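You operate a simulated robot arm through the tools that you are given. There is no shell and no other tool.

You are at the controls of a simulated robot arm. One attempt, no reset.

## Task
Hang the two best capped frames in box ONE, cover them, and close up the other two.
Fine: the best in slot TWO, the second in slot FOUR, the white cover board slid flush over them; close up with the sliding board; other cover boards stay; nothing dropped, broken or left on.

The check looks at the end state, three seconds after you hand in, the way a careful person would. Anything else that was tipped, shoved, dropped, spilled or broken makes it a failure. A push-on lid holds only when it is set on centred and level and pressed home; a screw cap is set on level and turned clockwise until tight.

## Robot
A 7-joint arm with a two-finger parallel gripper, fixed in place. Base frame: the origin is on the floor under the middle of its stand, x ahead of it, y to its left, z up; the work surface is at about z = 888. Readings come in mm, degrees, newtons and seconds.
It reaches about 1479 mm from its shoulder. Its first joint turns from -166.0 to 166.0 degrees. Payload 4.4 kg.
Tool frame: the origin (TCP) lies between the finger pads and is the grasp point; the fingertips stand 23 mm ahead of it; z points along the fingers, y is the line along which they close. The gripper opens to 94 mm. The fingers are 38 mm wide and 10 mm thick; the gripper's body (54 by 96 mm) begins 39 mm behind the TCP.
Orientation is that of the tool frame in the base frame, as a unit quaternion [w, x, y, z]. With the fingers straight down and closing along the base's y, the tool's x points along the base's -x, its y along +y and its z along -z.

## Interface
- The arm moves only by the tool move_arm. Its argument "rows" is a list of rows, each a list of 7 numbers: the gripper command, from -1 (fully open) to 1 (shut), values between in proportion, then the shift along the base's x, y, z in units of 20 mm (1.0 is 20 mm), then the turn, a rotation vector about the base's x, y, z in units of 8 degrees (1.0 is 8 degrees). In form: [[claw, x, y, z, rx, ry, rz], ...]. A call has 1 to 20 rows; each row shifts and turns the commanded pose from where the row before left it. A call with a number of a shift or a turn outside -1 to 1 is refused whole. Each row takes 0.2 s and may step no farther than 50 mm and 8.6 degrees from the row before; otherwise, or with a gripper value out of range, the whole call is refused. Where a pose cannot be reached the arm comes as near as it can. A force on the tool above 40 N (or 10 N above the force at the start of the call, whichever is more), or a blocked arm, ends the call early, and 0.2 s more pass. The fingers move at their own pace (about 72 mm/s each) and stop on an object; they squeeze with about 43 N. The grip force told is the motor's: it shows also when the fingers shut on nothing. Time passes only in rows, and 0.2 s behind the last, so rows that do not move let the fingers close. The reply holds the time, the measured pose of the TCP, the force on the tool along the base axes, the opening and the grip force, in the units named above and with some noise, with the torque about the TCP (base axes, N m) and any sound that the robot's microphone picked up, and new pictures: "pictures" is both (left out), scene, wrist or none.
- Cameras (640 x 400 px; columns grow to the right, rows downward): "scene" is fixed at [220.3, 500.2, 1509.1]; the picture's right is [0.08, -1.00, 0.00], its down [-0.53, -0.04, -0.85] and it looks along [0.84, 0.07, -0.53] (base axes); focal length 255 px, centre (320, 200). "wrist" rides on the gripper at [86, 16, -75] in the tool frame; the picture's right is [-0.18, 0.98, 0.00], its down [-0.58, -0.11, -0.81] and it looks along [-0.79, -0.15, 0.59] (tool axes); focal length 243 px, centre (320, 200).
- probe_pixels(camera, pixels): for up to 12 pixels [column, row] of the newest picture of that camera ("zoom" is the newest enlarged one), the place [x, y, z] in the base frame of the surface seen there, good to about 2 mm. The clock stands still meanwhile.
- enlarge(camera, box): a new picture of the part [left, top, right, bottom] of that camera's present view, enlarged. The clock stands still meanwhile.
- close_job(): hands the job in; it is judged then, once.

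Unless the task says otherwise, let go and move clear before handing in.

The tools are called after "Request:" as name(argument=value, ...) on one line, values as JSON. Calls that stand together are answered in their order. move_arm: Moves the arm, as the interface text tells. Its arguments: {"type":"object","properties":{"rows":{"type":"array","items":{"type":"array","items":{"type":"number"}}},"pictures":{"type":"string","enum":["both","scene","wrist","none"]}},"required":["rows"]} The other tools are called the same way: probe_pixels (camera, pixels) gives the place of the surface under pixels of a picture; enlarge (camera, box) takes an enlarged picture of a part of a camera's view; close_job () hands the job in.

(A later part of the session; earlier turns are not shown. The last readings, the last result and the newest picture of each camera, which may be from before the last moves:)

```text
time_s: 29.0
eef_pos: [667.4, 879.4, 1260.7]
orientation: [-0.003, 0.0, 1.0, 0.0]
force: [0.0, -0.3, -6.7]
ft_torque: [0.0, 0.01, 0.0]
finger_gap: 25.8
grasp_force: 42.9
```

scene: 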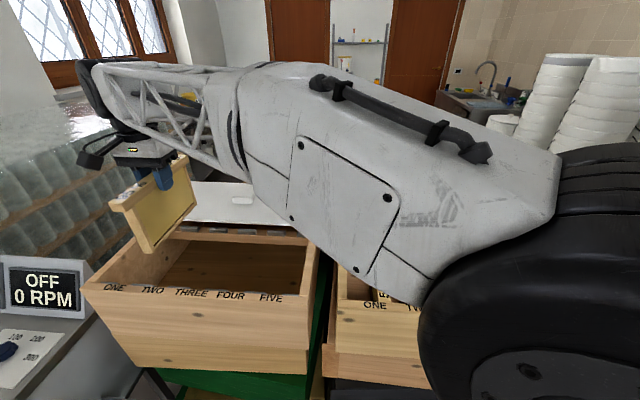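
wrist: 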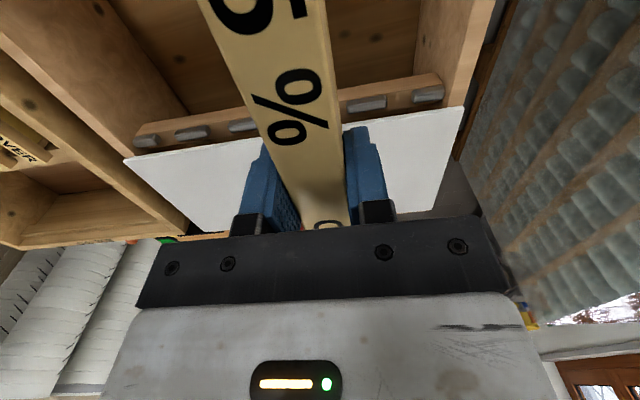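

I'll probe the rear spacers seen in this wrist view to confirm slot TWO's y at the rear.

Request:
enlarge(camera="wrist", box=[120, 60, 460, 200])

Request:
probe_pixels(camera="wrist", pixels=[[350, 107], [367, 104], [385, 101], [413, 96], [440, 92], [260, 123], [230, 128], [206, 131], [176, 137], [243, 126], [399, 98], [218, 129]])

```text
1.88 times, centred on (290, 130) of wrist
```

zoom: 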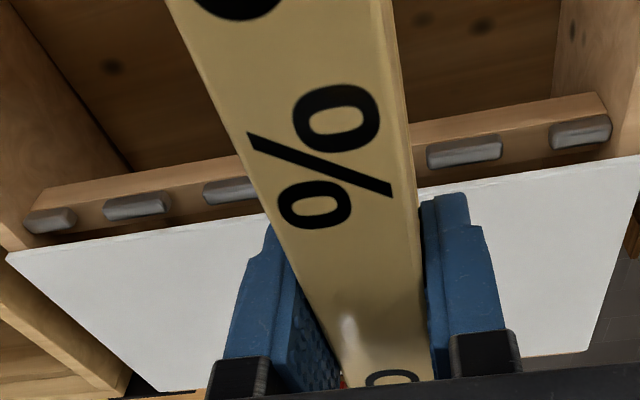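

```text
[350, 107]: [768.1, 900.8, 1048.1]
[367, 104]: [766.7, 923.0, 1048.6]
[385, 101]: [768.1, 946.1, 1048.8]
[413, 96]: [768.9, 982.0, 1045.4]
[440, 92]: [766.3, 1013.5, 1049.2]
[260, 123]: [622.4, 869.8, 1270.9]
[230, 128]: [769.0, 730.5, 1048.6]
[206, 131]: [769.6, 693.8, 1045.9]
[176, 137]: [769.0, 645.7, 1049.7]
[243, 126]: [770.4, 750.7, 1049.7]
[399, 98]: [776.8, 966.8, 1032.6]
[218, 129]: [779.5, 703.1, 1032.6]
```

Rear spacer gaps match (slot TWO centre ≈ 880, FOUR ≈ 712). Now I'll lower to z≈1060, just above the spacers.

Request:
move_arm(rows=[[1, 0, 0, -0.5, 0, 0, 0], [1, 0, 0, -1, 0, 0, 0], [1, 0, 0, -1, 0, 0, 0], [1, 0, 0, -1, 0, 0, 0], [1, 0, 0, -1, 0, 0, 0], [1, 0, 0, -1, 0, 0, 0], [1, 0, 0, -1, 0, 0, 0], [1, 0, 0, -1, 0, 0, 0], [1, 0, 0, -1, 0, 0, 0], [1, 0, 0, -0.8, 0, 0, 0], [1, 0, 0, -0.5, 0, 0, 0], [1, 0, 0, 0, 0, 0, 0]], pictures="both")

```text
time_s: 31.6
eef_pos: [667.1, 880.0, 1065.0]
orientation: [-0.002, 0.0, 1.0, 0.0]
force: [0.5, -0.4, -6.9]
ft_torque: [0.01, 0.02, -0.01]
finger_gap: 25.9
grasp_force: 42.8
```

scene: 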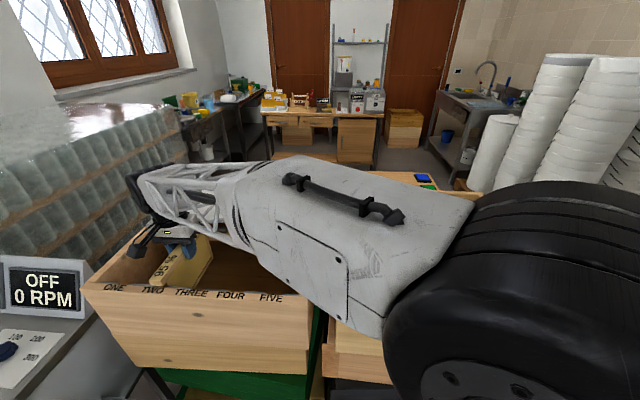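
wrist: 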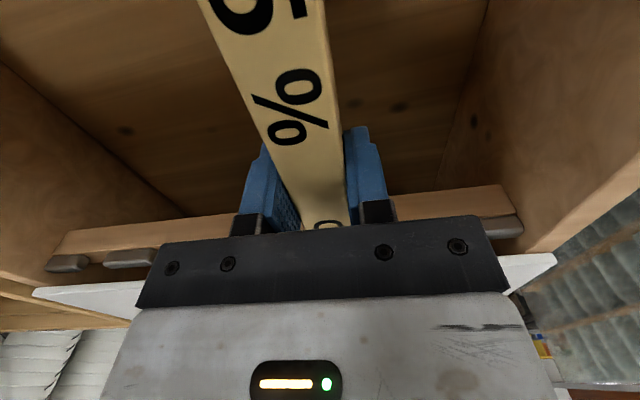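

I'll check arm clearance over box TWO and look at the frame's front end relative to the slot.

Request:
probe_pixels(camera="scene", pixels=[[300, 310], [360, 325], [390, 320], [420, 395], [340, 300], [250, 250], [500, 240], [165, 280], [155, 278], [210, 245], [150, 287], [175, 285]])

Request:
enlarge(camera="scene", box=[80, 210, 300, 320])

```text
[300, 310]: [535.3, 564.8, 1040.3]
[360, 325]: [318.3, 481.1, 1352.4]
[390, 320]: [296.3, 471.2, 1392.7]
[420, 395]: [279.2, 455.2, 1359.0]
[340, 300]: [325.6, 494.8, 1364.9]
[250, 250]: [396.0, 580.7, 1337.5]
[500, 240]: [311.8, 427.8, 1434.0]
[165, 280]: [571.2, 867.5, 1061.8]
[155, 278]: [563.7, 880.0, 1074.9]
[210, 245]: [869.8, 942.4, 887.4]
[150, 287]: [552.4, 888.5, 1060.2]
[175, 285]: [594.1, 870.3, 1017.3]
```

```text
2.91 times, centred on (190, 265) of scene
```

zoom: 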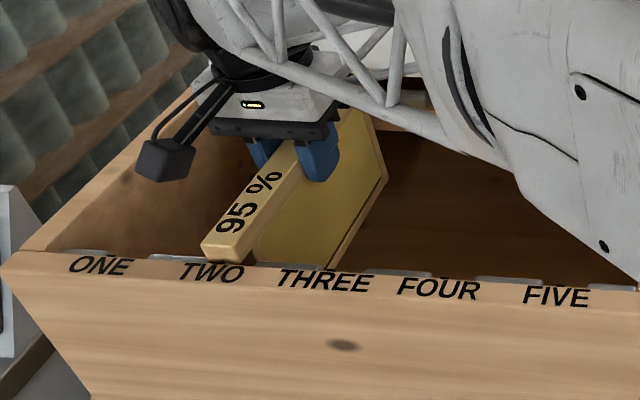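

Arm is high (z≈1350). The bar is lined up over TWO; I'll lower gently to seat it on the rails.

Request:
move_arm(rows=[[1, 0, 0, -0.3, 0, 0, 0], [1, 0, 0, -0.3, 0, 0, 0], [1, 0, 0, -0.25, 0, 0, 0], [1, 0, 0, -0.15, 0, 0, 0], [1, 0, 0, 0, 0, 0, 0]], pictures="wrist")

```text
time_s: 32.8
eef_pos: [666.4, 880.1, 1044.3]
orientation: [-0.002, 0.0, 1.0, 0.0]
force: [-0.9, 0.5, -6.7]
ft_torque: [-0.02, 0.06, 0.01]
finger_gap: 25.8
grasp_force: 42.8
```

wrist: 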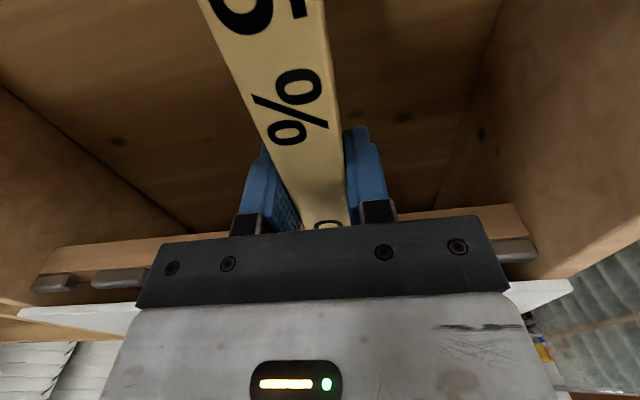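

Still fully carried (−6.7 N). A few more millimetre steps down.

Request:
move_arm(rows=[[1, 0, 0, -0.05, 0, 0, 0], [1, 0, 0, -0.05, 0, 0, 0], [1, 0, 0, 0, 0, 0, 0]], pictures="none")

```text
time_s: 33.6
eef_pos: [667.4, 879.5, 1041.5]
orientation: [-0.001, 0.001, 1.0, 0.0]
force: [0.1, -0.1, -5.4]
ft_torque: [0.0, -0.15, -0.01]
finger_gap: 25.7
grasp_force: 43.1
```

Request:
move_arm(rows=[[1, 0, 0, -0.05, 0, 0, 0], [1, 0, 0, 0, 0, 0, 0]], pictures="none")

```text
time_s: 34.2
eef_pos: [667.9, 879.3, 1042.9]
orientation: [-0.002, 0.0, 1.0, 0.001]
force: [0.4, 0.9, 4.9]
ft_torque: [-0.15, 1.23, 0.05]
finger_gap: 25.9
grasp_force: 43.2
```

The weight has transferred (front end touching first at pick-up height). I'll release the grip and look.

Request:
move_arm(rows=[[0.3, 0, 0, 0, 0, 0, 0], [-0.28, 0, 0, 0, 0, 0, 0], [-0.28, 0, 0, 0, 0, 0, 0]], pictures="both")

```text
time_s: 35.0
eef_pos: [667.3, 879.6, 1042.1]
orientation: [-0.002, 0.0, 1.0, 0.0]
force: [-0.4, -0.8, -0.2]
ft_torque: [0.04, -0.02, 0.01]
finger_gap: 60.3
grasp_force: 0.0
```

scene: 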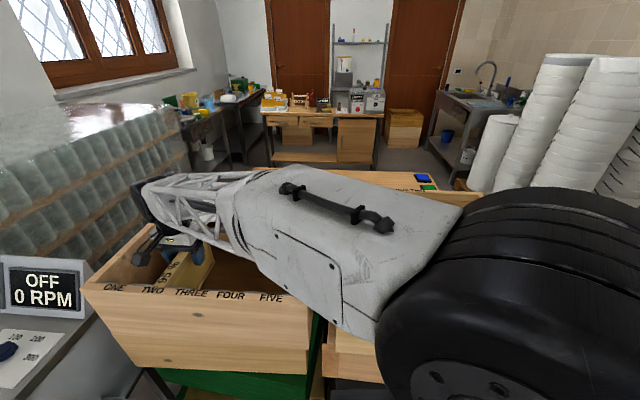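
wrist: 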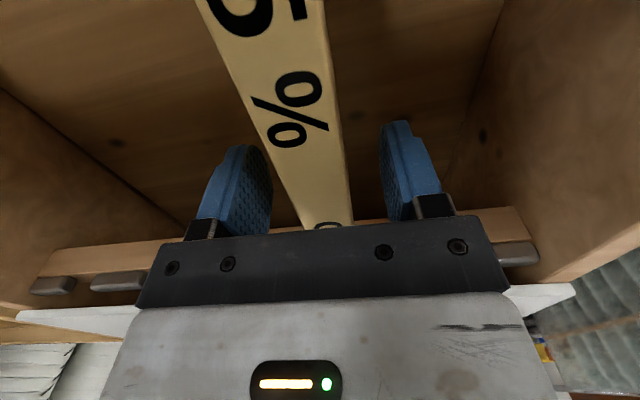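

Frame released and resting. I'll rise straight up to clear, then check it from above.

Request:
move_arm(rows=[[-0.28, 0, 0, 0.4, 0, 0, 0], [-0.28, 0, 0, 0.8, 0, 0, 0], [-0.28, 0, 0, 1, 0, 0, 0], [-0.28, 0, 0, 1, 0, 0, 0], [-0.28, 0, 0, 1, 0, 0, 0], [-0.28, 0, 0, 1, 0, 0, 0], [-0.28, 0, 0, 1, 0, 0, 0], [-0.28, 0, 0, 1, 0, 0, 0], [-0.28, 0, 0, 1, 0, 0, 0], [-0.28, 0, 0, 1, 0, 0, 0], [-0.28, 0, 0, 1, 0, 0, 0], [-0.28, -0.5, -1, 1, 0, 0, 0], [-0.28, -0.5, -1, 1, 0, 0, 0], [-0.28, -0.5, -1, 1, 0, 0, 0], [-0.28, -0.5, -1, 1, 0, 0, 0], [-0.28, 0, 0, 0, 0, 0, 0]], pictures="both")

```text
time_s: 38.4
eef_pos: [626.8, 800.4, 1326.0]
orientation: [-0.002, -0.001, 1.0, -0.001]
force: [-0.3, -0.4, -0.6]
ft_torque: [0.01, -0.01, 0.0]
finger_gap: 60.1
grasp_force: 0.0
```

scene: 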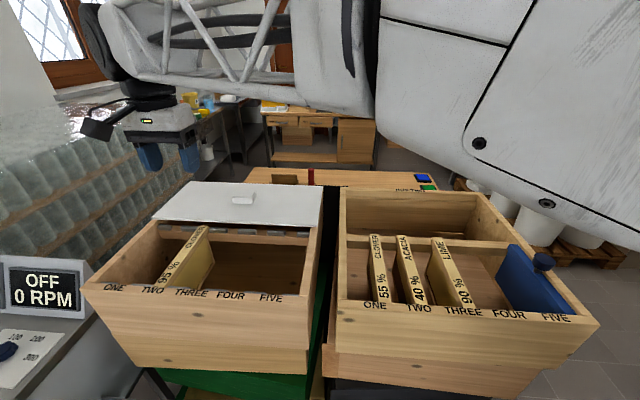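
wrist: 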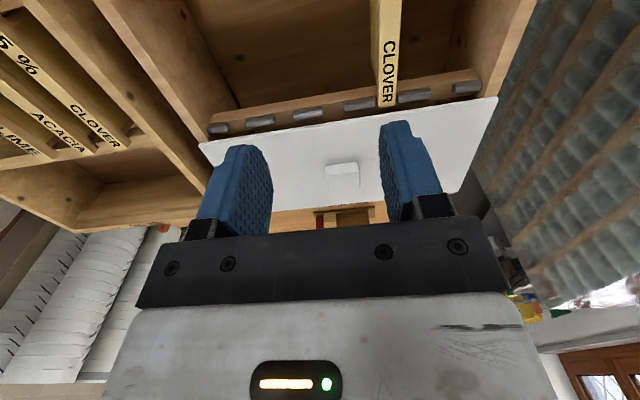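

Request:
enlarge(camera="scene", box=[80, 170, 330, 320])

Request:
enlarge(camera="wrist", box=[190, 0, 520, 210])

Request:
probe_pixels(camera="wrist", pixels=[[386, 20], [388, 60], [387, 100], [378, 100], [396, 98], [395, 60], [372, 60], [341, 170], [328, 170], [356, 170], [342, 188], [342, 165]])

Request:
probe_pixels(camera="scene", pixels=[[165, 278], [190, 245], [205, 232], [158, 287], [172, 287], [233, 200], [240, 195], [250, 195], [240, 203], [252, 204], [235, 205], [255, 199]])

```text
2.56 times, centred on (205, 245) of scene
```

zoom: 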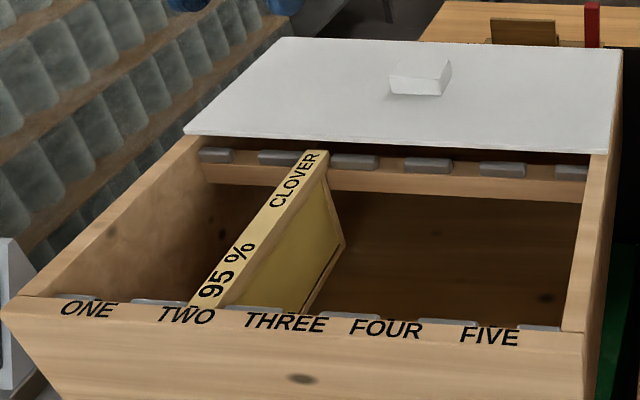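

```text
1.90 times, centred on (355, 105) of wrist
```

zoom: 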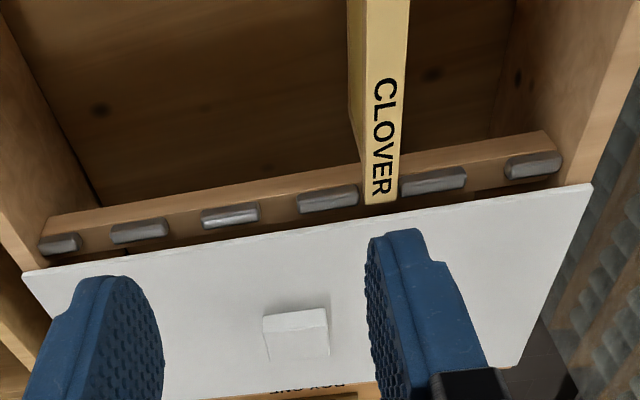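

```text
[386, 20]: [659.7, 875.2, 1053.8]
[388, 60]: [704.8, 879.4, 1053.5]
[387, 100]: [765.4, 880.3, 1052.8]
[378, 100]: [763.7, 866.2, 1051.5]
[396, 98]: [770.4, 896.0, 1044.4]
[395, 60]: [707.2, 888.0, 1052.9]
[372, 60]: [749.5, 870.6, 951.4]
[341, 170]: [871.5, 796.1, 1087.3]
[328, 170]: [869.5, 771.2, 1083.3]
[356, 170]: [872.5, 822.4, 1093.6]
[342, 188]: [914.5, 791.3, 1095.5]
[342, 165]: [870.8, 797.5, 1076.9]
```

```text
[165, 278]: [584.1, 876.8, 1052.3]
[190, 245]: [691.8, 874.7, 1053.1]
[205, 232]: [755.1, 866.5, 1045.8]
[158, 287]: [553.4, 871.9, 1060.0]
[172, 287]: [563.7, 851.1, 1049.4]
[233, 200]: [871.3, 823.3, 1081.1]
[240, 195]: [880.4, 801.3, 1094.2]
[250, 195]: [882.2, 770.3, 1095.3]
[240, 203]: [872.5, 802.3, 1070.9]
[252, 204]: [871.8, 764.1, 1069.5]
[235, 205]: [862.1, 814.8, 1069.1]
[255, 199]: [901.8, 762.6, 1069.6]
```

CLOVER 95 % is seated in slot TWO (bar top z≈1053, y≈880). Now I'll travel to above LIME at (667, 225, 1120).

Request:
move_arm(rows=[[-0.28, 0.2, -1, 0, 0, 0, 0], [-0.28, 0.2, -1, 0, 0, 0, 0], [-0.28, 0.2, -1, 0, 0, 0, 0], [-0.28, 0.2, -1, 0, 0, 0, 0], [-0.28, 0.2, -1, 0, 0, 0, 0], [-0.28, 0.2, -1, 0, 0, 0, 0], [-0.28, 0.2, -1, 0, 0, 0, 0], [-0.28, 0.2, -1, 0, 0, 0, 0], [-0.28, 0.2, -1, 0, 0, 0, 0], [-0.28, 0.2, -1, 0, 0, 0, 0], [-0.28, 0, -1, -0.3, 0, 0, 0], [-0.28, 0, -1, -0.3, 0, 0, 0], [-0.28, 0, -1, -0.3, 0, 0, 0], [-0.28, 0, -1, -0.3, 0, 0, 0], [-0.28, 0, -1, -0.3, 0, 0, 0], [-0.28, 0, -1, -0.3, 0, 0, 0], [-0.28, 0, -1, -0.3, 0, 0, 0], [-0.28, 0, -1, -0.3, 0, 0, 0], [-0.28, 0, -1, -0.3, 0, 0, 0], [-0.28, 0, -1, -0.3, 0, 0, 0]], pictures="none")

Request:
move_arm(rows=[[-0.28, 0, -1, -0.7, 0, 0, 0], [-0.28, 0, -1, -0.7, 0, 0, 0], [-0.28, 0, -1, -0.7, 0, 0, 0], [-0.28, 0, -1, -0.7, 0, 0, 0], [-0.28, 0, -1, -0.7, 0, 0, 0], [-0.28, 0, -1, -0.7, 0, 0, 0], [-0.28, 0, -1, -0.7, 0, 0, 0], [-0.28, 0, -1, -0.7, 0, 0, 0], [-0.28, 0, -0.77, -0.7, 0, 0, 0], [-0.28, 0, 0, 0, 0, 0, 0]], pictures="both")

```text
time_s: 42.6
eef_pos: [667.1, 399.3, 1266.1]
orientation: [-0.004, 0.0, 1.0, 0.0]
force: [0.5, -0.4, -0.4]
ft_torque: [-0.01, 0.02, -0.01]
finger_gap: 60.3
grasp_force: 0.1
```

```text
time_s: 44.8
eef_pos: [666.4, 223.2, 1140.6]
orientation: [-0.002, 0.0, 1.0, 0.001]
force: [-0.5, -0.7, 0.3]
ft_torque: [0.04, -0.02, -0.02]
finger_gap: 60.4
grasp_force: 0.1
```

scene: 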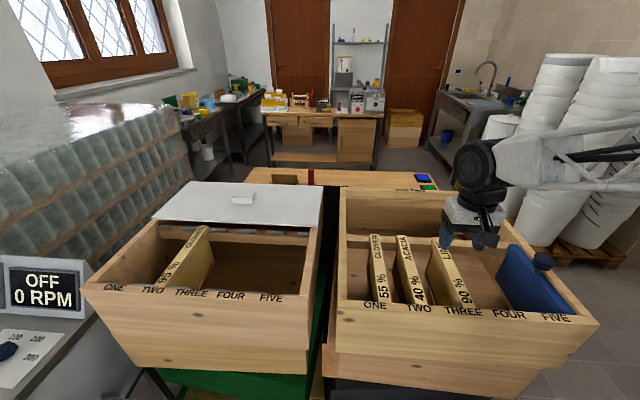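
wrist: 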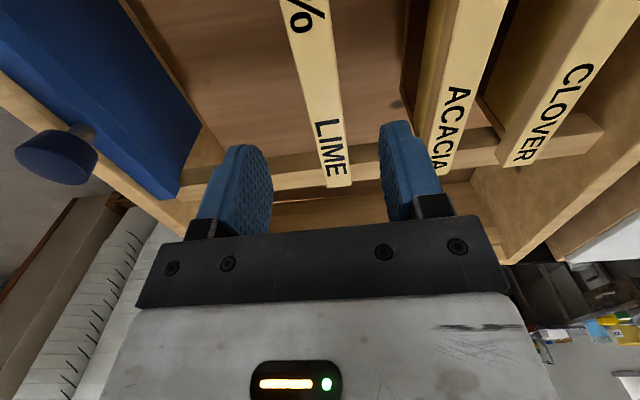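

LIME bar is between the fingers (wrist ~325,120). I'll nudge +2 mm y and descend to z≈1043, then close.

Request:
move_arm(rows=[[-0.28, 0.03, 0.1, -0.9, 0, 0, 0], [-0.28, 0, 0, -1, 0, 0, 0], [-0.28, 0, 0, -1, 0, 0, 0], [-0.28, 0, 0, -1, 0, 0, 0], [-0.28, 0, 0, -0.7, 0, 0, 0], [-0.28, 0, 0, -0.28, 0, 0, 0], [-0.28, 0, 0, 0, 0, 0, 0]], pictures="wrist")

```text
time_s: 46.4
eef_pos: [668.0, 224.9, 1042.6]
orientation: [-0.001, 0.0, 1.0, 0.0]
force: [-0.7, 0.4, -0.2]
ft_torque: [0.01, 0.01, 0.01]
finger_gap: 60.0
grasp_force: 0.0
```

wrist: 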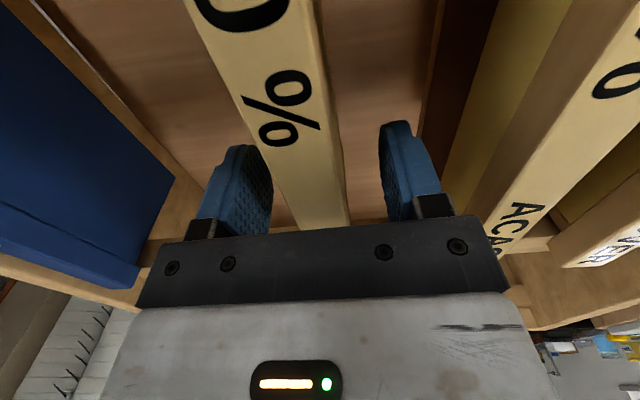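

Good. Close on LIME.

Request:
move_arm(rows=[[1, 0, 0, 0, 0, 0, 0], [1, 0, 0, 0, 0, 0, 0], [1, 0, 0, 0, 0, 0, 0], [1, 0, 0, 0, 0, 0, 0]], pictures="wrist")

```text
time_s: 47.4
eef_pos: [666.6, 226.1, 1042.7]
orientation: [-0.002, 0.0, 1.0, 0.0]
force: [1.0, -4.0, 1.6]
ft_torque: [-0.06, -0.06, 0.03]
finger_gap: 25.7
grasp_force: 43.3
```

wrist: 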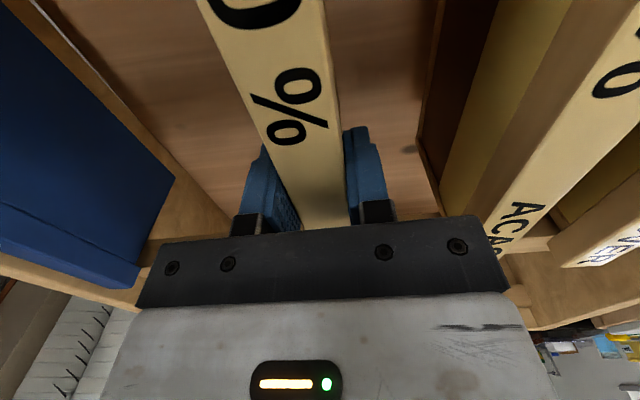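

Aligned and gripped (25.7 mm, 43 N). Lift it up.

Request:
move_arm(rows=[[1, 0, 0, 0.2, 0, 0, 0], [1, 0, 0, 0.3, 0, 0, 0], [1, 0, 0, 0.5, 0, 0, 0], [1, 0, 0, 0.8, 0, 0, 0], [1, 0, 0, 1, 0, 0, 0], [1, 0, 0, 1, 0, 0, 0], [1, 0, 0, 1, 0, 0, 0], [1, 0, 0, 1, 0, 0, 0], [1, 0, 0, 1, 0, 0, 0], [1, 0, 0, 1, 0, 0, 0], [1, 0, 0, 1, 0, 0, 0], [1, 0, 0, 1, 0, 0, 0], [1, 0, 0, 0.8, 0, 0, 0], [1, 0, 0, 0.4, 0, 0, 0], [1, 0, 0, 0, 0, 0, 0]], pictures="both")

```text
time_s: 50.6
eef_pos: [667.4, 226.7, 1261.9]
orientation: [-0.002, 0.0, 1.0, 0.0]
force: [0.6, 0.2, -6.7]
ft_torque: [0.0, -0.02, 0.01]
finger_gap: 26.0
grasp_force: 43.0
```

scene: 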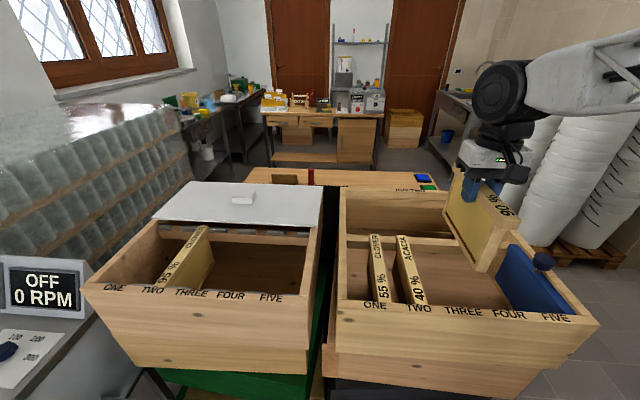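
wrist: 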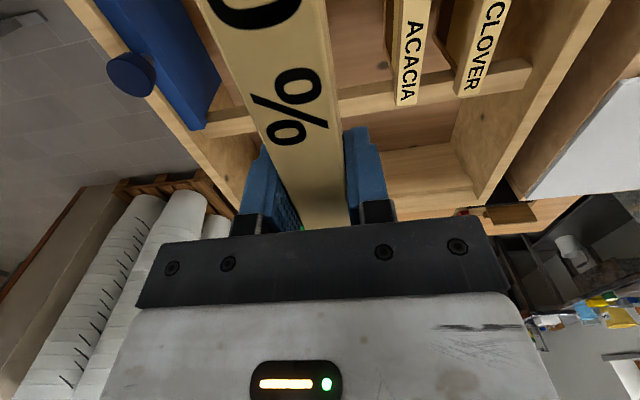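

LIME held level at 6.7 N. Carry to slot FOUR at y≈711.7.

Request:
move_arm(rows=[[1, 0, 0.5, 0, 0, 0, 0], [1, 0, 1, 0, 0, 0, 0], [1, 0, 1, 0, 0, 0, 0], [1, 0, 1, 0, 0, 0, 0], [1, 0, 1, 0, 0, 0, 0], [1, 0, 1, 0, 0, 0, 0], [1, 0, 1, 0, 0, 0, 0], [1, 0, 1, 0, 0, 0, 0], [1, 0, 1, 0, 0, 0, 0], [1, 0, 1, 0, 0, 0, 0], [1, 0, 1, 0, 0, 0, 0], [1, 0, 1, 0, 0, 0, 0], [1, 0, 1, 0, 0, 0, 0], [1, 0, 1, 0, 0, 0, 0], [1, 0, 1, 0, 0, 0, 0], [1, 0, 1, 0, 0, 0, 0], [1, 0, 1, 0, 0, 0, 0], [1, 0, 1, 0, 0, 0, 0], [1, 0, 1, 0, 0, 0, 0], [1, 0, 1, 0, 0, 0, 0]], pictures="none")

Request:
move_arm(rows=[[1, 0, 1, 0, 0, 0, 0], [1, 0, 1, 0, 0, 0, 0], [1, 0, 1, 0, 0, 0, 0], [1, 0, 1, 0, 0, 0, 0], [1, 0, 0.75, 0, 0, 0, 0], [1, 0, 0, 0, 0, 0, 0], [1, 0, 0, 0, 0, 0, 0]], pictures="both")

```text
time_s: 54.8
eef_pos: [668.0, 616.8, 1262.0]
orientation: [-0.001, 0.0, 1.0, -0.001]
force: [0.4, -0.3, -5.7]
ft_torque: [-0.02, 0.01, 0.0]
finger_gap: 25.8
grasp_force: 43.4
```

```text
time_s: 56.4
eef_pos: [667.4, 712.6, 1262.5]
orientation: [-0.001, 0.0, 1.0, 0.001]
force: [0.5, 1.1, -6.4]
ft_torque: [0.01, 0.02, 0.02]
finger_gap: 26.0
grasp_force: 42.8
```

scene: 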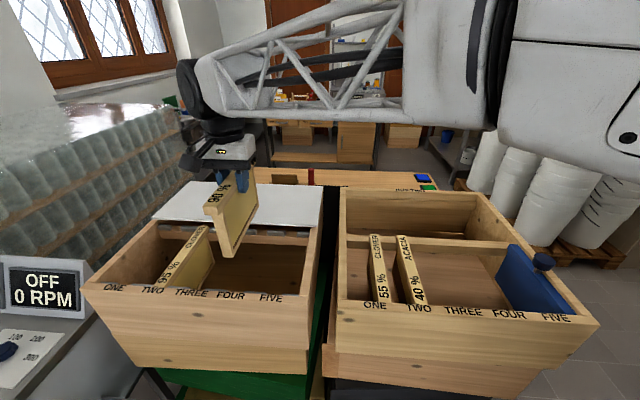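
wrist: 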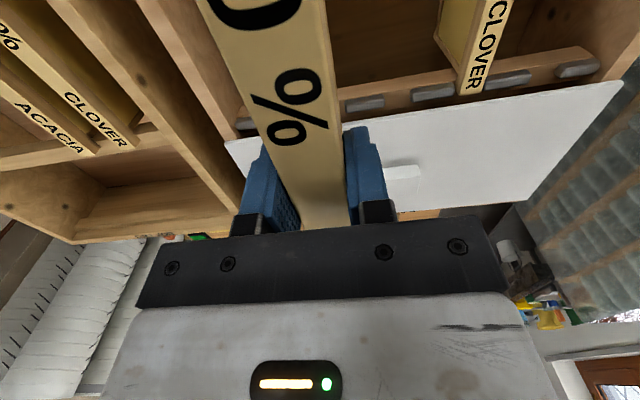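

I'll verify the bar's ends and yaw in this view before lowering.

Request:
enlarge(camera="scene", box=[170, 150, 290, 260])

Request:
probe_pixels(camera="wrist", pixels=[[348, 106], [382, 102], [415, 95], [452, 89], [485, 84], [530, 76], [398, 98], [245, 124], [556, 72], [440, 92], [470, 80], [366, 104]])

Request:
probe_pixels(camera="scene", pixels=[[208, 207], [219, 207], [213, 203], [254, 178], [256, 200], [228, 254], [257, 222], [213, 200], [226, 200], [204, 206], [229, 207], [218, 212]])

```text
3.64 times, centred on (230, 205) of scene
```

zoom: 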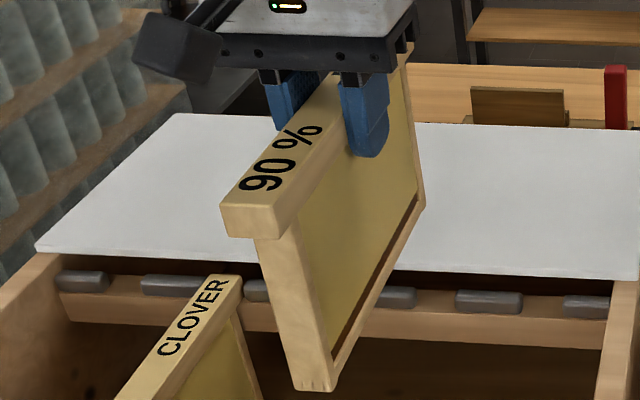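

```text
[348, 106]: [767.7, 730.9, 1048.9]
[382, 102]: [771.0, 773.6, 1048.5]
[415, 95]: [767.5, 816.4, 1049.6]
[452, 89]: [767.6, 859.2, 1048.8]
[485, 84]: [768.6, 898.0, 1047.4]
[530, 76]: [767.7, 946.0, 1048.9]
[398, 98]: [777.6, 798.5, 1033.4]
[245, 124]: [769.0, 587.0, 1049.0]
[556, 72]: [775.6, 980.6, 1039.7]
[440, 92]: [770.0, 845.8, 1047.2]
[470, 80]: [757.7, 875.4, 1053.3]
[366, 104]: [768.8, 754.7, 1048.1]
```

```text
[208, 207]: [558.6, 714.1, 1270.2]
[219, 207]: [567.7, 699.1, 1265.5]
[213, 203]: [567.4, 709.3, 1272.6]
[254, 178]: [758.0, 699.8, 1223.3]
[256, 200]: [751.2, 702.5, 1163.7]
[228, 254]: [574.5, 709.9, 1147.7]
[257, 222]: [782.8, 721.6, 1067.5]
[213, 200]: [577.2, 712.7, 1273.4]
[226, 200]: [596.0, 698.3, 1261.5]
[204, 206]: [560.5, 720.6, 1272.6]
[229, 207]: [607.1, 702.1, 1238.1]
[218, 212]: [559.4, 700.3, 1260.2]
```

Bar spans y≈699–725, centred in the slot FOUR gap (695–730), front end x≈558. Lowering.

Request:
move_arm(rows=[[1, 0, 0, -0.5, 0, 0, 0], [1, 0, 0, -1, 0, 0, 0], [1, 0, 0, -1, 0, 0, 0], [1, 0, 0, -1, 0, 0, 0], [1, 0, 0, -1, 0, 0, 0], [1, 0, 0, -1, 0, 0, 0], [1, 0, 0, -1, 0, 0, 0], [1, 0, 0, -1, 0, 0, 0], [1, 0, 0, -1, 0, 0, 0], [1, 0, 0, -0.8, 0, 0, 0], [1, 0, 0, -0.5, 0, 0, 0], [1, 0, 0, 0, 0, 0, 0]], pictures="both")

```text
time_s: 59.0
eef_pos: [668.5, 711.7, 1065.5]
orientation: [-0.002, 0.0, 1.0, -0.001]
force: [-0.3, -0.7, -5.9]
ft_torque: [-0.01, 0.01, 0.03]
finger_gap: 26.0
grasp_force: 42.7
```

scene: 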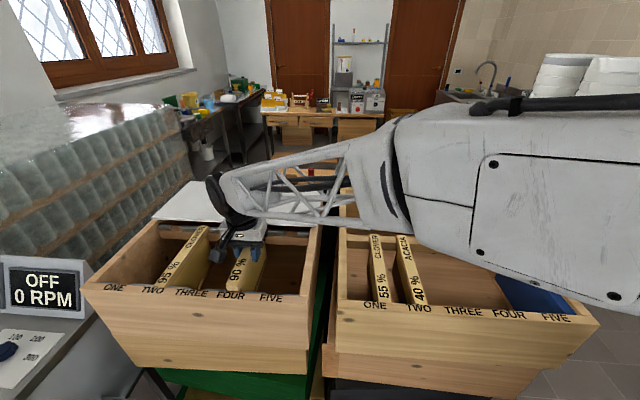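
wrist: 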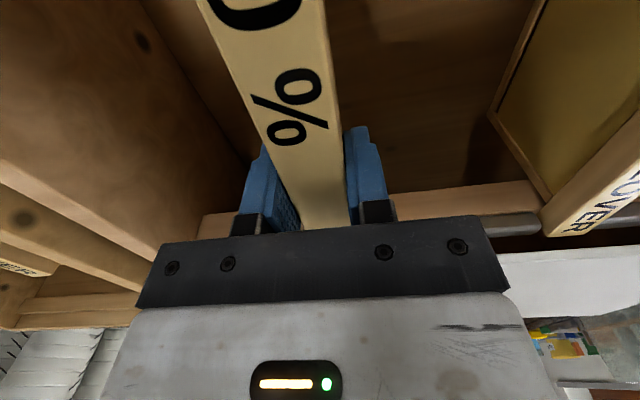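

Aligned above slot FOUR with no contact yet. I'll lower the last 22 mm gently.

Request:
move_arm(rows=[[1, 0, 0, -0.3, 0, 0, 0], [1, 0, 0, -0.3, 0, 0, 0], [1, 0, 0, -0.25, 0, 0, 0], [1, 0, 0, -0.15, 0, 0, 0], [1, 0, 0, -0.05, 0, 0, 0], [1, 0, 0, 0, 0, 0, 0]], pictures="none")

Request:
move_arm(rows=[[1, 0, 0, -0.05, 0, 0, 0], [1, 0, 0, 0, 0, 0, 0]], pictures="none")

```text
time_s: 60.4
eef_pos: [667.6, 711.0, 1044.8]
orientation: [-0.001, 0.0, 1.0, 0.0]
force: [-0.7, 0.9, -7.0]
ft_torque: [-0.02, -0.04, 0.02]
finger_gap: 25.8
grasp_force: 43.0
```

```text
time_s: 61.0
eef_pos: [667.7, 710.9, 1044.9]
orientation: [-0.001, 0.0, 1.0, 0.0]
force: [-0.4, -1.2, -6.8]
ft_torque: [-0.02, -0.01, -0.02]
finger_gap: 25.7
grasp_force: 42.6
```

Request:
move_arm(rows=[[1, 0, 0, -0.05, 0, 0, 0], [1, 0, 0, 0, 0, 0, 0]], pictures="none")

Request:
move_arm(rows=[[1, 0, 0, -0.05, 0, 0, 0], [1, 0, 0, 0, 0, 0, 0]], pictures="none")

```text
time_s: 61.6
eef_pos: [667.5, 711.8, 1043.1]
orientation: [-0.002, 0.0, 1.0, 0.0]
force: [-0.5, -0.2, -6.1]
ft_torque: [-0.02, -0.02, -0.02]
finger_gap: 25.8
grasp_force: 42.9
```

```text
time_s: 62.2
eef_pos: [668.5, 711.1, 1042.4]
orientation: [-0.002, 0.0, 1.0, -0.001]
force: [-0.5, 0.9, -5.0]
ft_torque: [0.02, -0.18, -0.05]
finger_gap: 25.7
grasp_force: 42.8
```

Contact is starting (force −5.0, torque −0.18). One more millimetre, then release.

Request:
move_arm(rows=[[1, 0, 0, -0.04, 0, 0, 0], [1, 0, 0, 0, 0, 0, 0], [0.3, 0, 0, 0, 0, 0, 0], [-0.28, 0, 0, 0, 0, 0, 0], [-0.28, 0, 0, 0, 0, 0, 0]], pictures="both")

```text
time_s: 63.4
eef_pos: [667.7, 711.4, 1042.0]
orientation: [-0.002, 0.0, 1.0, 0.001]
force: [-0.8, 0.1, -0.1]
ft_torque: [0.02, 0.0, 0.02]
finger_gap: 60.2
grasp_force: 0.0
```

scene: 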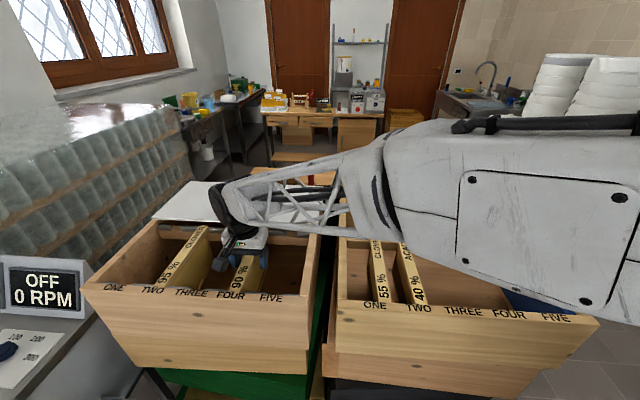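
wrist: 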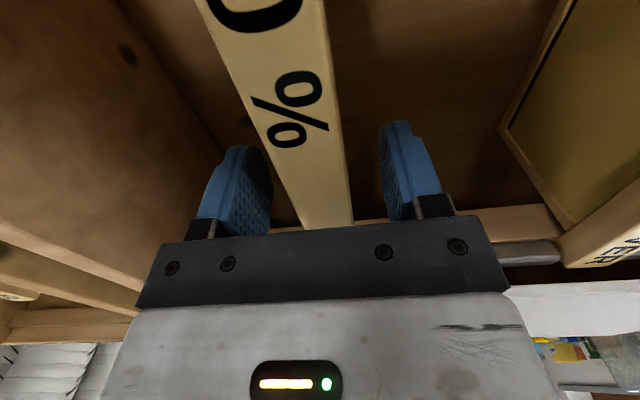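

LIME is released in slot FOUR. I'll rise and back off to check both frames and the handle.

Request:
move_arm(rows=[[-0.28, 0, 0, 0.4, 0, 0, 0], [-0.28, 0, 0, 0.8, 0, 0, 0], [-0.28, 0, 0, 1, 0, 0, 0], [-0.28, 0, 0, 1, 0, 0, 0], [-0.28, 0, 0, 1, 0, 0, 0], [-0.28, 0, 0, 1, 0, 0, 0], [-0.28, 0, 0, 1, 0, 0, 0], [-0.28, 0, 0, 1, 0, 0, 0], [-1, 0, 0.5, 1, 0, 0, 0], [-1, 0, 0.5, 1, 0, 0, 0], [-1, 0, 0.5, 1, 0, 0, 0], [-1, 0, 0.5, 1, 0, 0, 0], [-1, 0, 0.5, 1, 0, 0, 0], [-1, 0, 0.5, 1, 0, 0, 0], [-1, 0, 0.5, 0.5, 0, 0, 0], [-1, 0, 0.5, 0, 0, 0, 0], [-1, 0, 0, 0, 0, 0, 0]], pictures="both")

Request:
enlarge(camera="scene", box=[80, 170, 330, 320])

Request:
enlarge(camera="wrist", box=[160, 0, 540, 220])

```text
time_s: 67.0
eef_pos: [667.4, 791.2, 1315.5]
orientation: [-0.001, 0.0, 1.0, 0.0]
force: [0.3, 0.6, 0.0]
ft_torque: [-0.01, -0.02, 0.03]
finger_gap: 94.3
grasp_force: 0.0
```

scene: 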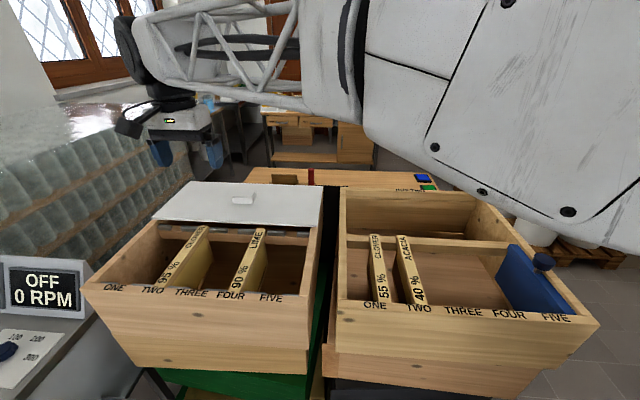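
wrist: 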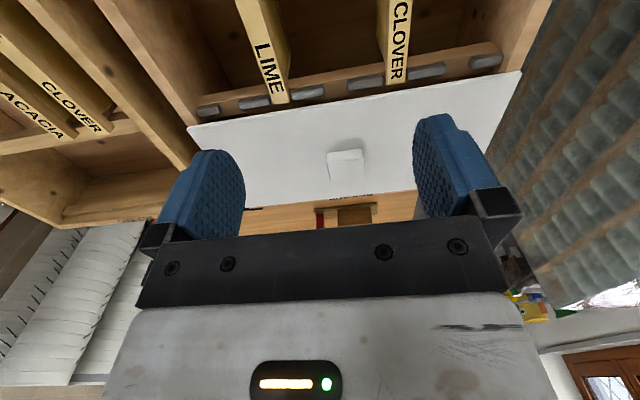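

```text
2.56 times, centred on (205, 245) of scene
```

zoom: 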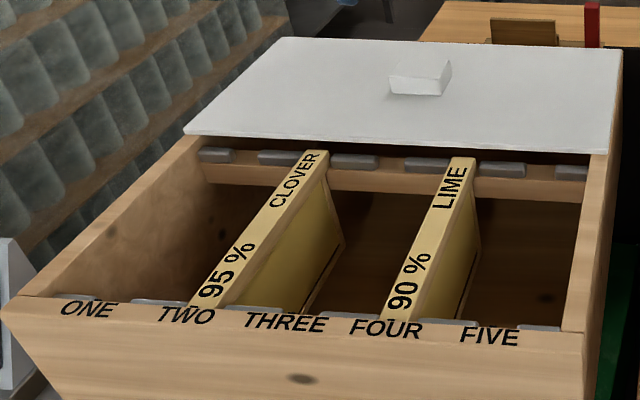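

```text
1.68 times, centred on (350, 110) of wrist
```

zoom: 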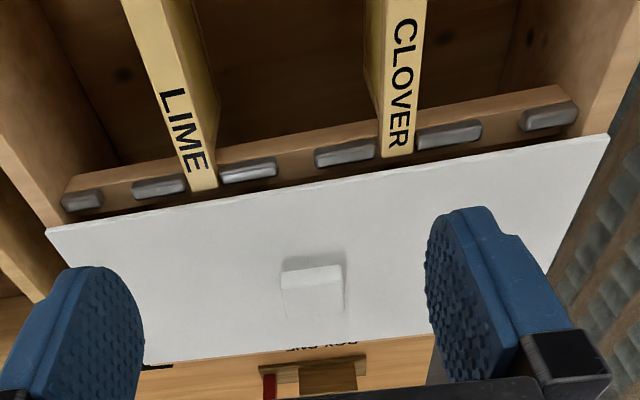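

Both frames hang properly in TWO and FOUR. Now I'll probe the handle and cover edges.

Request:
probe_pixels(camera="zoom", pixels=[[285, 275], [312, 272], [338, 268], [285, 300], [312, 300], [340, 300], [290, 313], [315, 312], [342, 308], [312, 284], [312, 266], [350, 290]])

Request:
probe_pixels(camera="zoom", pixels=[[50, 230], [606, 138], [330, 185], [250, 197], [450, 163], [150, 362], [290, 345], [350, 340], [60, 245], [600, 150], [545, 262], [420, 333]])

```text
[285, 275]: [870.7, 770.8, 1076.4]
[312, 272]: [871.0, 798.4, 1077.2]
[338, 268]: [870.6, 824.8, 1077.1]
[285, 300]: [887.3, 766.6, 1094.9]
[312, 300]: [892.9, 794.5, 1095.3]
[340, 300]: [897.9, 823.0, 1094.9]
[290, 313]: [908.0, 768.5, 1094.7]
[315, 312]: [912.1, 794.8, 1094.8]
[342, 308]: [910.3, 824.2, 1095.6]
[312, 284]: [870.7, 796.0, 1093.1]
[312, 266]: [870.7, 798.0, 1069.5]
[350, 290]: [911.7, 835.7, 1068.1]
```

```text
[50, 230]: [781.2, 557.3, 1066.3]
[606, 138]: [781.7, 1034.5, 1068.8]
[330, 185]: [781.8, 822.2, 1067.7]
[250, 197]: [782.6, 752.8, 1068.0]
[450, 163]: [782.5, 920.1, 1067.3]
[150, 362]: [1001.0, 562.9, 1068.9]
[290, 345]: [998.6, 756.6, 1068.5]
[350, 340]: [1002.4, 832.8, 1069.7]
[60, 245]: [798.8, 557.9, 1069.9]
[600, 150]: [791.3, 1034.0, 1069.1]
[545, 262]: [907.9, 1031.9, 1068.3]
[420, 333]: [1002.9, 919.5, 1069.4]
```

Handle: x 871–913, y 766–825, z 1069–1095; cover spans x 782–1003. I'll inspect the front rim and corners to determine the "flush" position.

Request:
enlarge(camera="scene", box=[250, 220, 340, 310])

Request:
probe_pixels(camera="zoom", pixels=[[420, 470], [405, 500], [380, 520], [390, 540], [385, 560], [350, 500], [300, 500], [440, 300], [470, 300], [400, 480], [445, 200], [485, 200]])

Request:
enlarge(camera="scene", box=[75, 240, 175, 320])

```text
4.44 times, centred on (295, 265) of scene
```

zoom: 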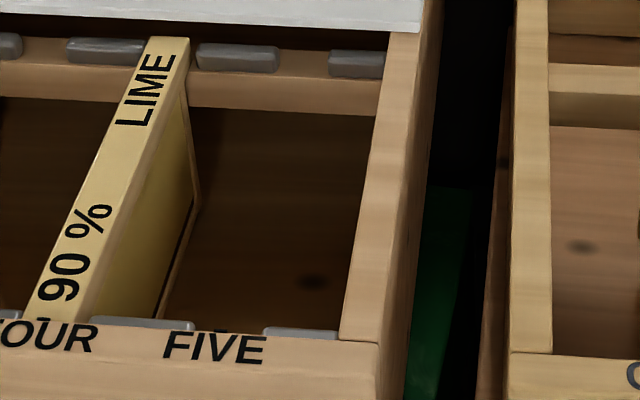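

```text
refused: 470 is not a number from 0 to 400
```

```text
5.00 times, centred on (125, 280) of scene
```

zoom: 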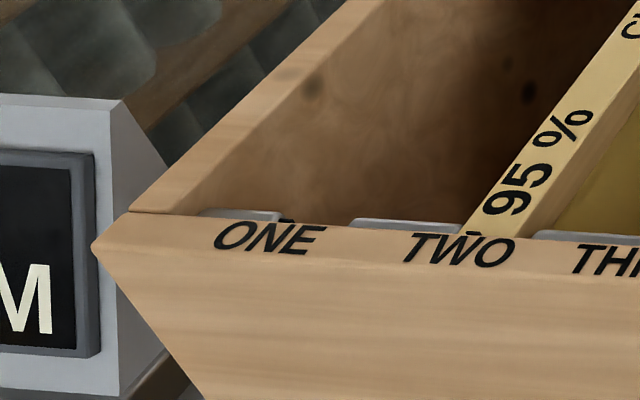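

Request:
probe_pixels(camera="zoom", pixels=[[180, 217], [180, 230], [180, 245], [180, 252], [180, 258], [180, 265], [320, 224], [320, 232], [105, 247], [120, 225], [160, 200], [140, 214]])

Request:
enlarge(camera="scene", box=[250, 220, 340, 310])

Request:
probe_pixels(camera="zoom", pixels=[[340, 345], [350, 342], [375, 345], [376, 360], [360, 330], [340, 330], [395, 60], [420, 60], [405, 230], [372, 230], [350, 370], [300, 338]])

```text
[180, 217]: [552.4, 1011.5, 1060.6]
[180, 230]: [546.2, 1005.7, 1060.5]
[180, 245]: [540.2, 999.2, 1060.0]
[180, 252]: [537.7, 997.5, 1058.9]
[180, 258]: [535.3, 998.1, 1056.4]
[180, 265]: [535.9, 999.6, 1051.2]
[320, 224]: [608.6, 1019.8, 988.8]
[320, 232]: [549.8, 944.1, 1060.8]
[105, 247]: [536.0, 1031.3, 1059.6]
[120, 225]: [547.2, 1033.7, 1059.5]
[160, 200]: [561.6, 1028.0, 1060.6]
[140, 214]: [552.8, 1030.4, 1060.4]
```

```text
4.44 times, centred on (295, 265) of scene
```

zoom: 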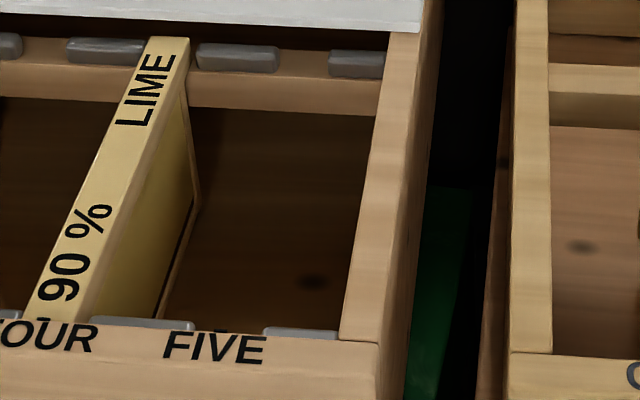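

```text
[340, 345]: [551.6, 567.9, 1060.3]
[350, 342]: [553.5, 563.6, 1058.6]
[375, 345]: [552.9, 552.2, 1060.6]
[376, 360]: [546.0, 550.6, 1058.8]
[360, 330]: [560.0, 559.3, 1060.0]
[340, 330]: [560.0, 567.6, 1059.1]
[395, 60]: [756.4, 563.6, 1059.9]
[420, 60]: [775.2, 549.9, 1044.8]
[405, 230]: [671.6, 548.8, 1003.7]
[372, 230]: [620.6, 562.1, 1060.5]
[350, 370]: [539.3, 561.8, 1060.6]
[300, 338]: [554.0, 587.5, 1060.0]
```

Front wall spans x 535–555; frames span 558–776, so the 221 mm cover should end up centred at x≈667 (front edge just at the front wall's inner edge, covering both bars). I'll go above the handle at (892, 795, 1200).

Request:
move_arm(rows=[[-1, 0.94, 0.02, -0.48, 0, 0, 0], [-1, 0.94, 0.02, -0.48, 0, 0, 0], [-1, 0.94, 0.02, -0.48, 0, 0, 0], [-1, 0.94, 0.02, -0.48, 0, 0, 0], [-1, 0.94, 0.02, -0.48, 0, 0, 0], [-1, 0.94, 0.02, -0.48, 0, 0, 0], [-1, 0.94, 0.02, -0.48, 0, 0, 0], [-1, 0.94, 0.02, -0.48, 0, 0, 0], [-1, 0.94, 0.02, -0.48, 0, 0, 0], [-1, 0.94, 0.02, -0.48, 0, 0, 0], [-1, 0.94, 0.02, -0.48, 0, 0, 0], [-1, 0.9, 0, -0.48, 0, 0, 0], [-1, 0, 0, 0, 0, 0, 0]], pictures="both")

```text
time_s: 69.8
eef_pos: [892.4, 795.5, 1198.1]
orientation: [-0.002, 0.0, 1.0, -0.001]
force: [0.2, 1.1, 0.4]
ft_torque: [0.01, 0.02, 0.03]
finger_gap: 94.0
grasp_force: 0.0
```

scene: 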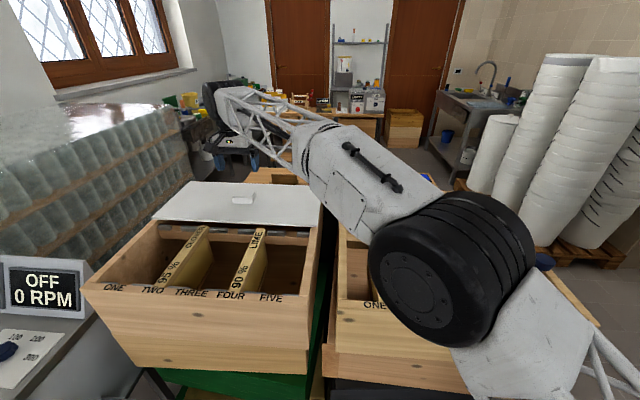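
wrist: 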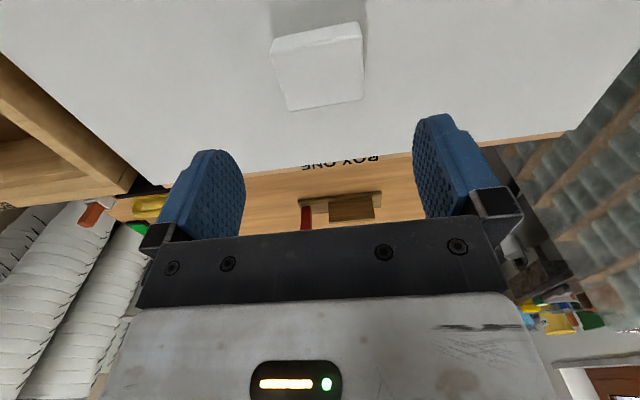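

I'll check the elbow's height over box TWO before descending, since it appears lower now.

Request:
probe_pixels(camera="scene", pixels=[[430, 270], [420, 330], [450, 340], [490, 330], [400, 290], [380, 250], [500, 370], [550, 390], [350, 220], [480, 240], [330, 200], [265, 145]])

```text
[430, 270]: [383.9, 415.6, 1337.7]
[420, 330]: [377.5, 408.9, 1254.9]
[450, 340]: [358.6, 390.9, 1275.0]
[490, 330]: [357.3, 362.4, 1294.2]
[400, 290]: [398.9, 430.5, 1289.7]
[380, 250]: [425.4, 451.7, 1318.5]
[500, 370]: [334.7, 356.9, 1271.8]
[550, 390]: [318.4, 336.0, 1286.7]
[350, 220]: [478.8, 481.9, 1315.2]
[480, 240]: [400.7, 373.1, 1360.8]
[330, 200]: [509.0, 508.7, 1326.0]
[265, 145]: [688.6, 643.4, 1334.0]
```

Elbow is at z≈1250, fine. Descending to the handle (TCP z≈1096).

Request:
move_arm(rows=[[-1, 0, 0, -0.8, 0, 0, 0], [-1, 0, 0, -1, 0, 0, 0], [-1, 0, 0, -1, 0, 0, 0], [-1, 0, 0, -1, 0, 0, 0], [-1, 0, 0, -0.8, 0, 0, 0], [-1, 0, 0, -0.45, 0, 0, 0], [-1, 0, 0, 0, 0, 0, 0]], pictures="both")

```text
time_s: 71.4
eef_pos: [892.8, 795.8, 1099.1]
orientation: [-0.002, 0.0, 1.0, 0.001]
force: [-1.0, -0.3, 0.1]
ft_torque: [-0.02, -0.03, -0.03]
finger_gap: 94.2
grasp_force: 0.0
```

scene: 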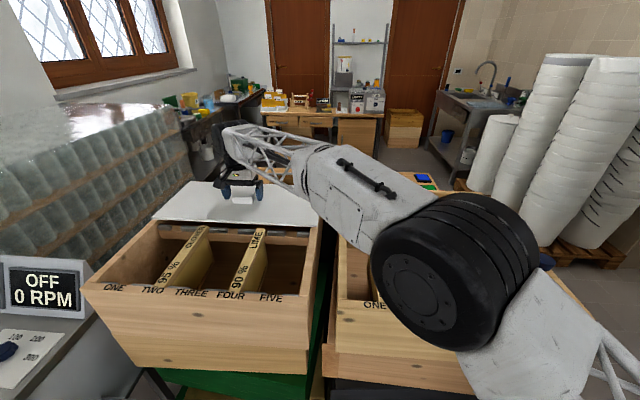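
wrist: 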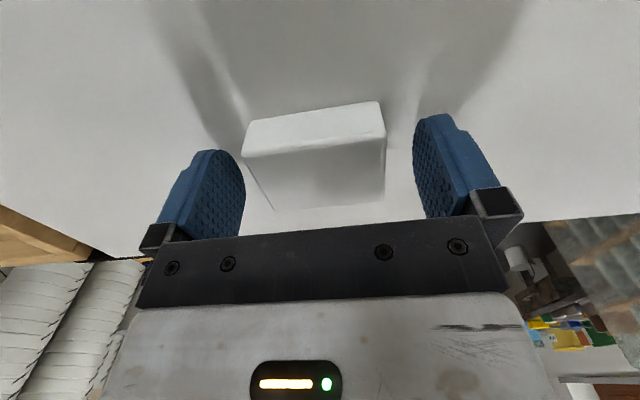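

Fingers straddle the handle (wrist ~315,160). Lower 2 mm more and close.

Request:
move_arm(rows=[[-1, 0, 0, -0.1, 0, 0, 0], [1, 0, 0, 0, 0, 0, 0], [1, 0, 0, 0, 0, 0, 0], [1, 0, 0, 0, 0, 0, 0], [1, 0, 0, 0, 0, 0, 0]], pictures="both")

```text
time_s: 72.6
eef_pos: [891.5, 795.5, 1097.1]
orientation: [-0.002, -0.001, 1.0, 0.0]
force: [1.4, -0.6, -1.0]
ft_torque: [0.09, -0.03, -0.01]
finger_gap: 64.1
grasp_force: 43.0
```

scene: 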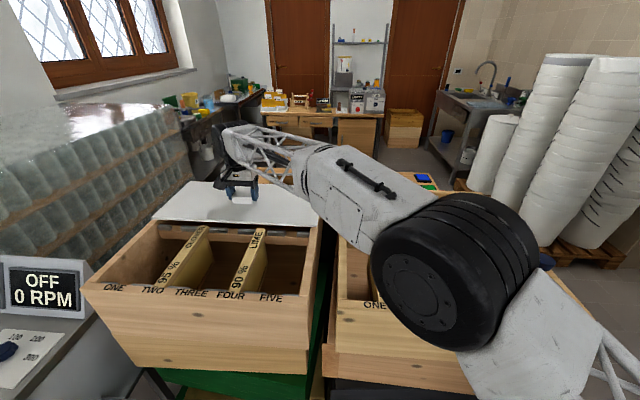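
wrist: 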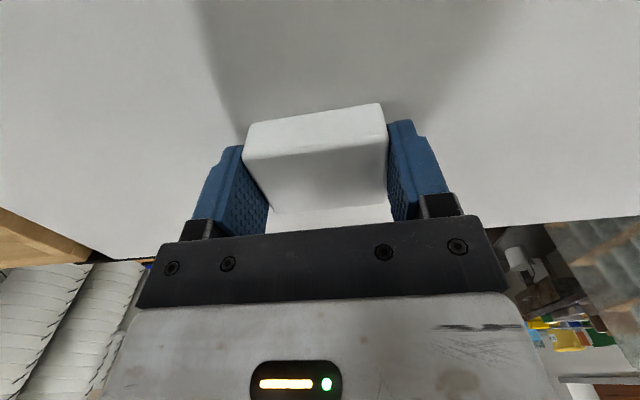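

Handle gripped (64 mm). I'll slide a little toward −x first and watch the forces.

Request:
move_arm(rows=[[1, -0.2, 0, 0, 0, 0, 0], [1, -0.4, 0, 0, 0, 0, 0], [1, -0.5, 0, 0, 0, 0, 0], [1, -0.5, 0, 0, 0, 0, 0]], pictures="scene")

```text
time_s: 73.6
eef_pos: [860.5, 796.8, 1098.1]
orientation: [-0.002, 0.0, 1.0, 0.0]
force: [0.5, 0.4, -0.1]
ft_torque: [0.45, -0.1, -0.06]
finger_gap: 63.7
grasp_force: 42.4
```

scene: 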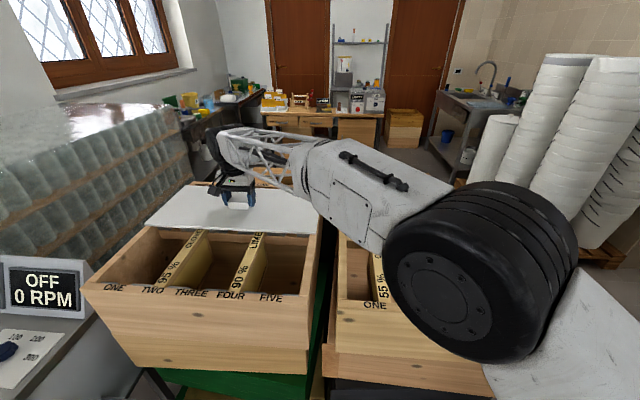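

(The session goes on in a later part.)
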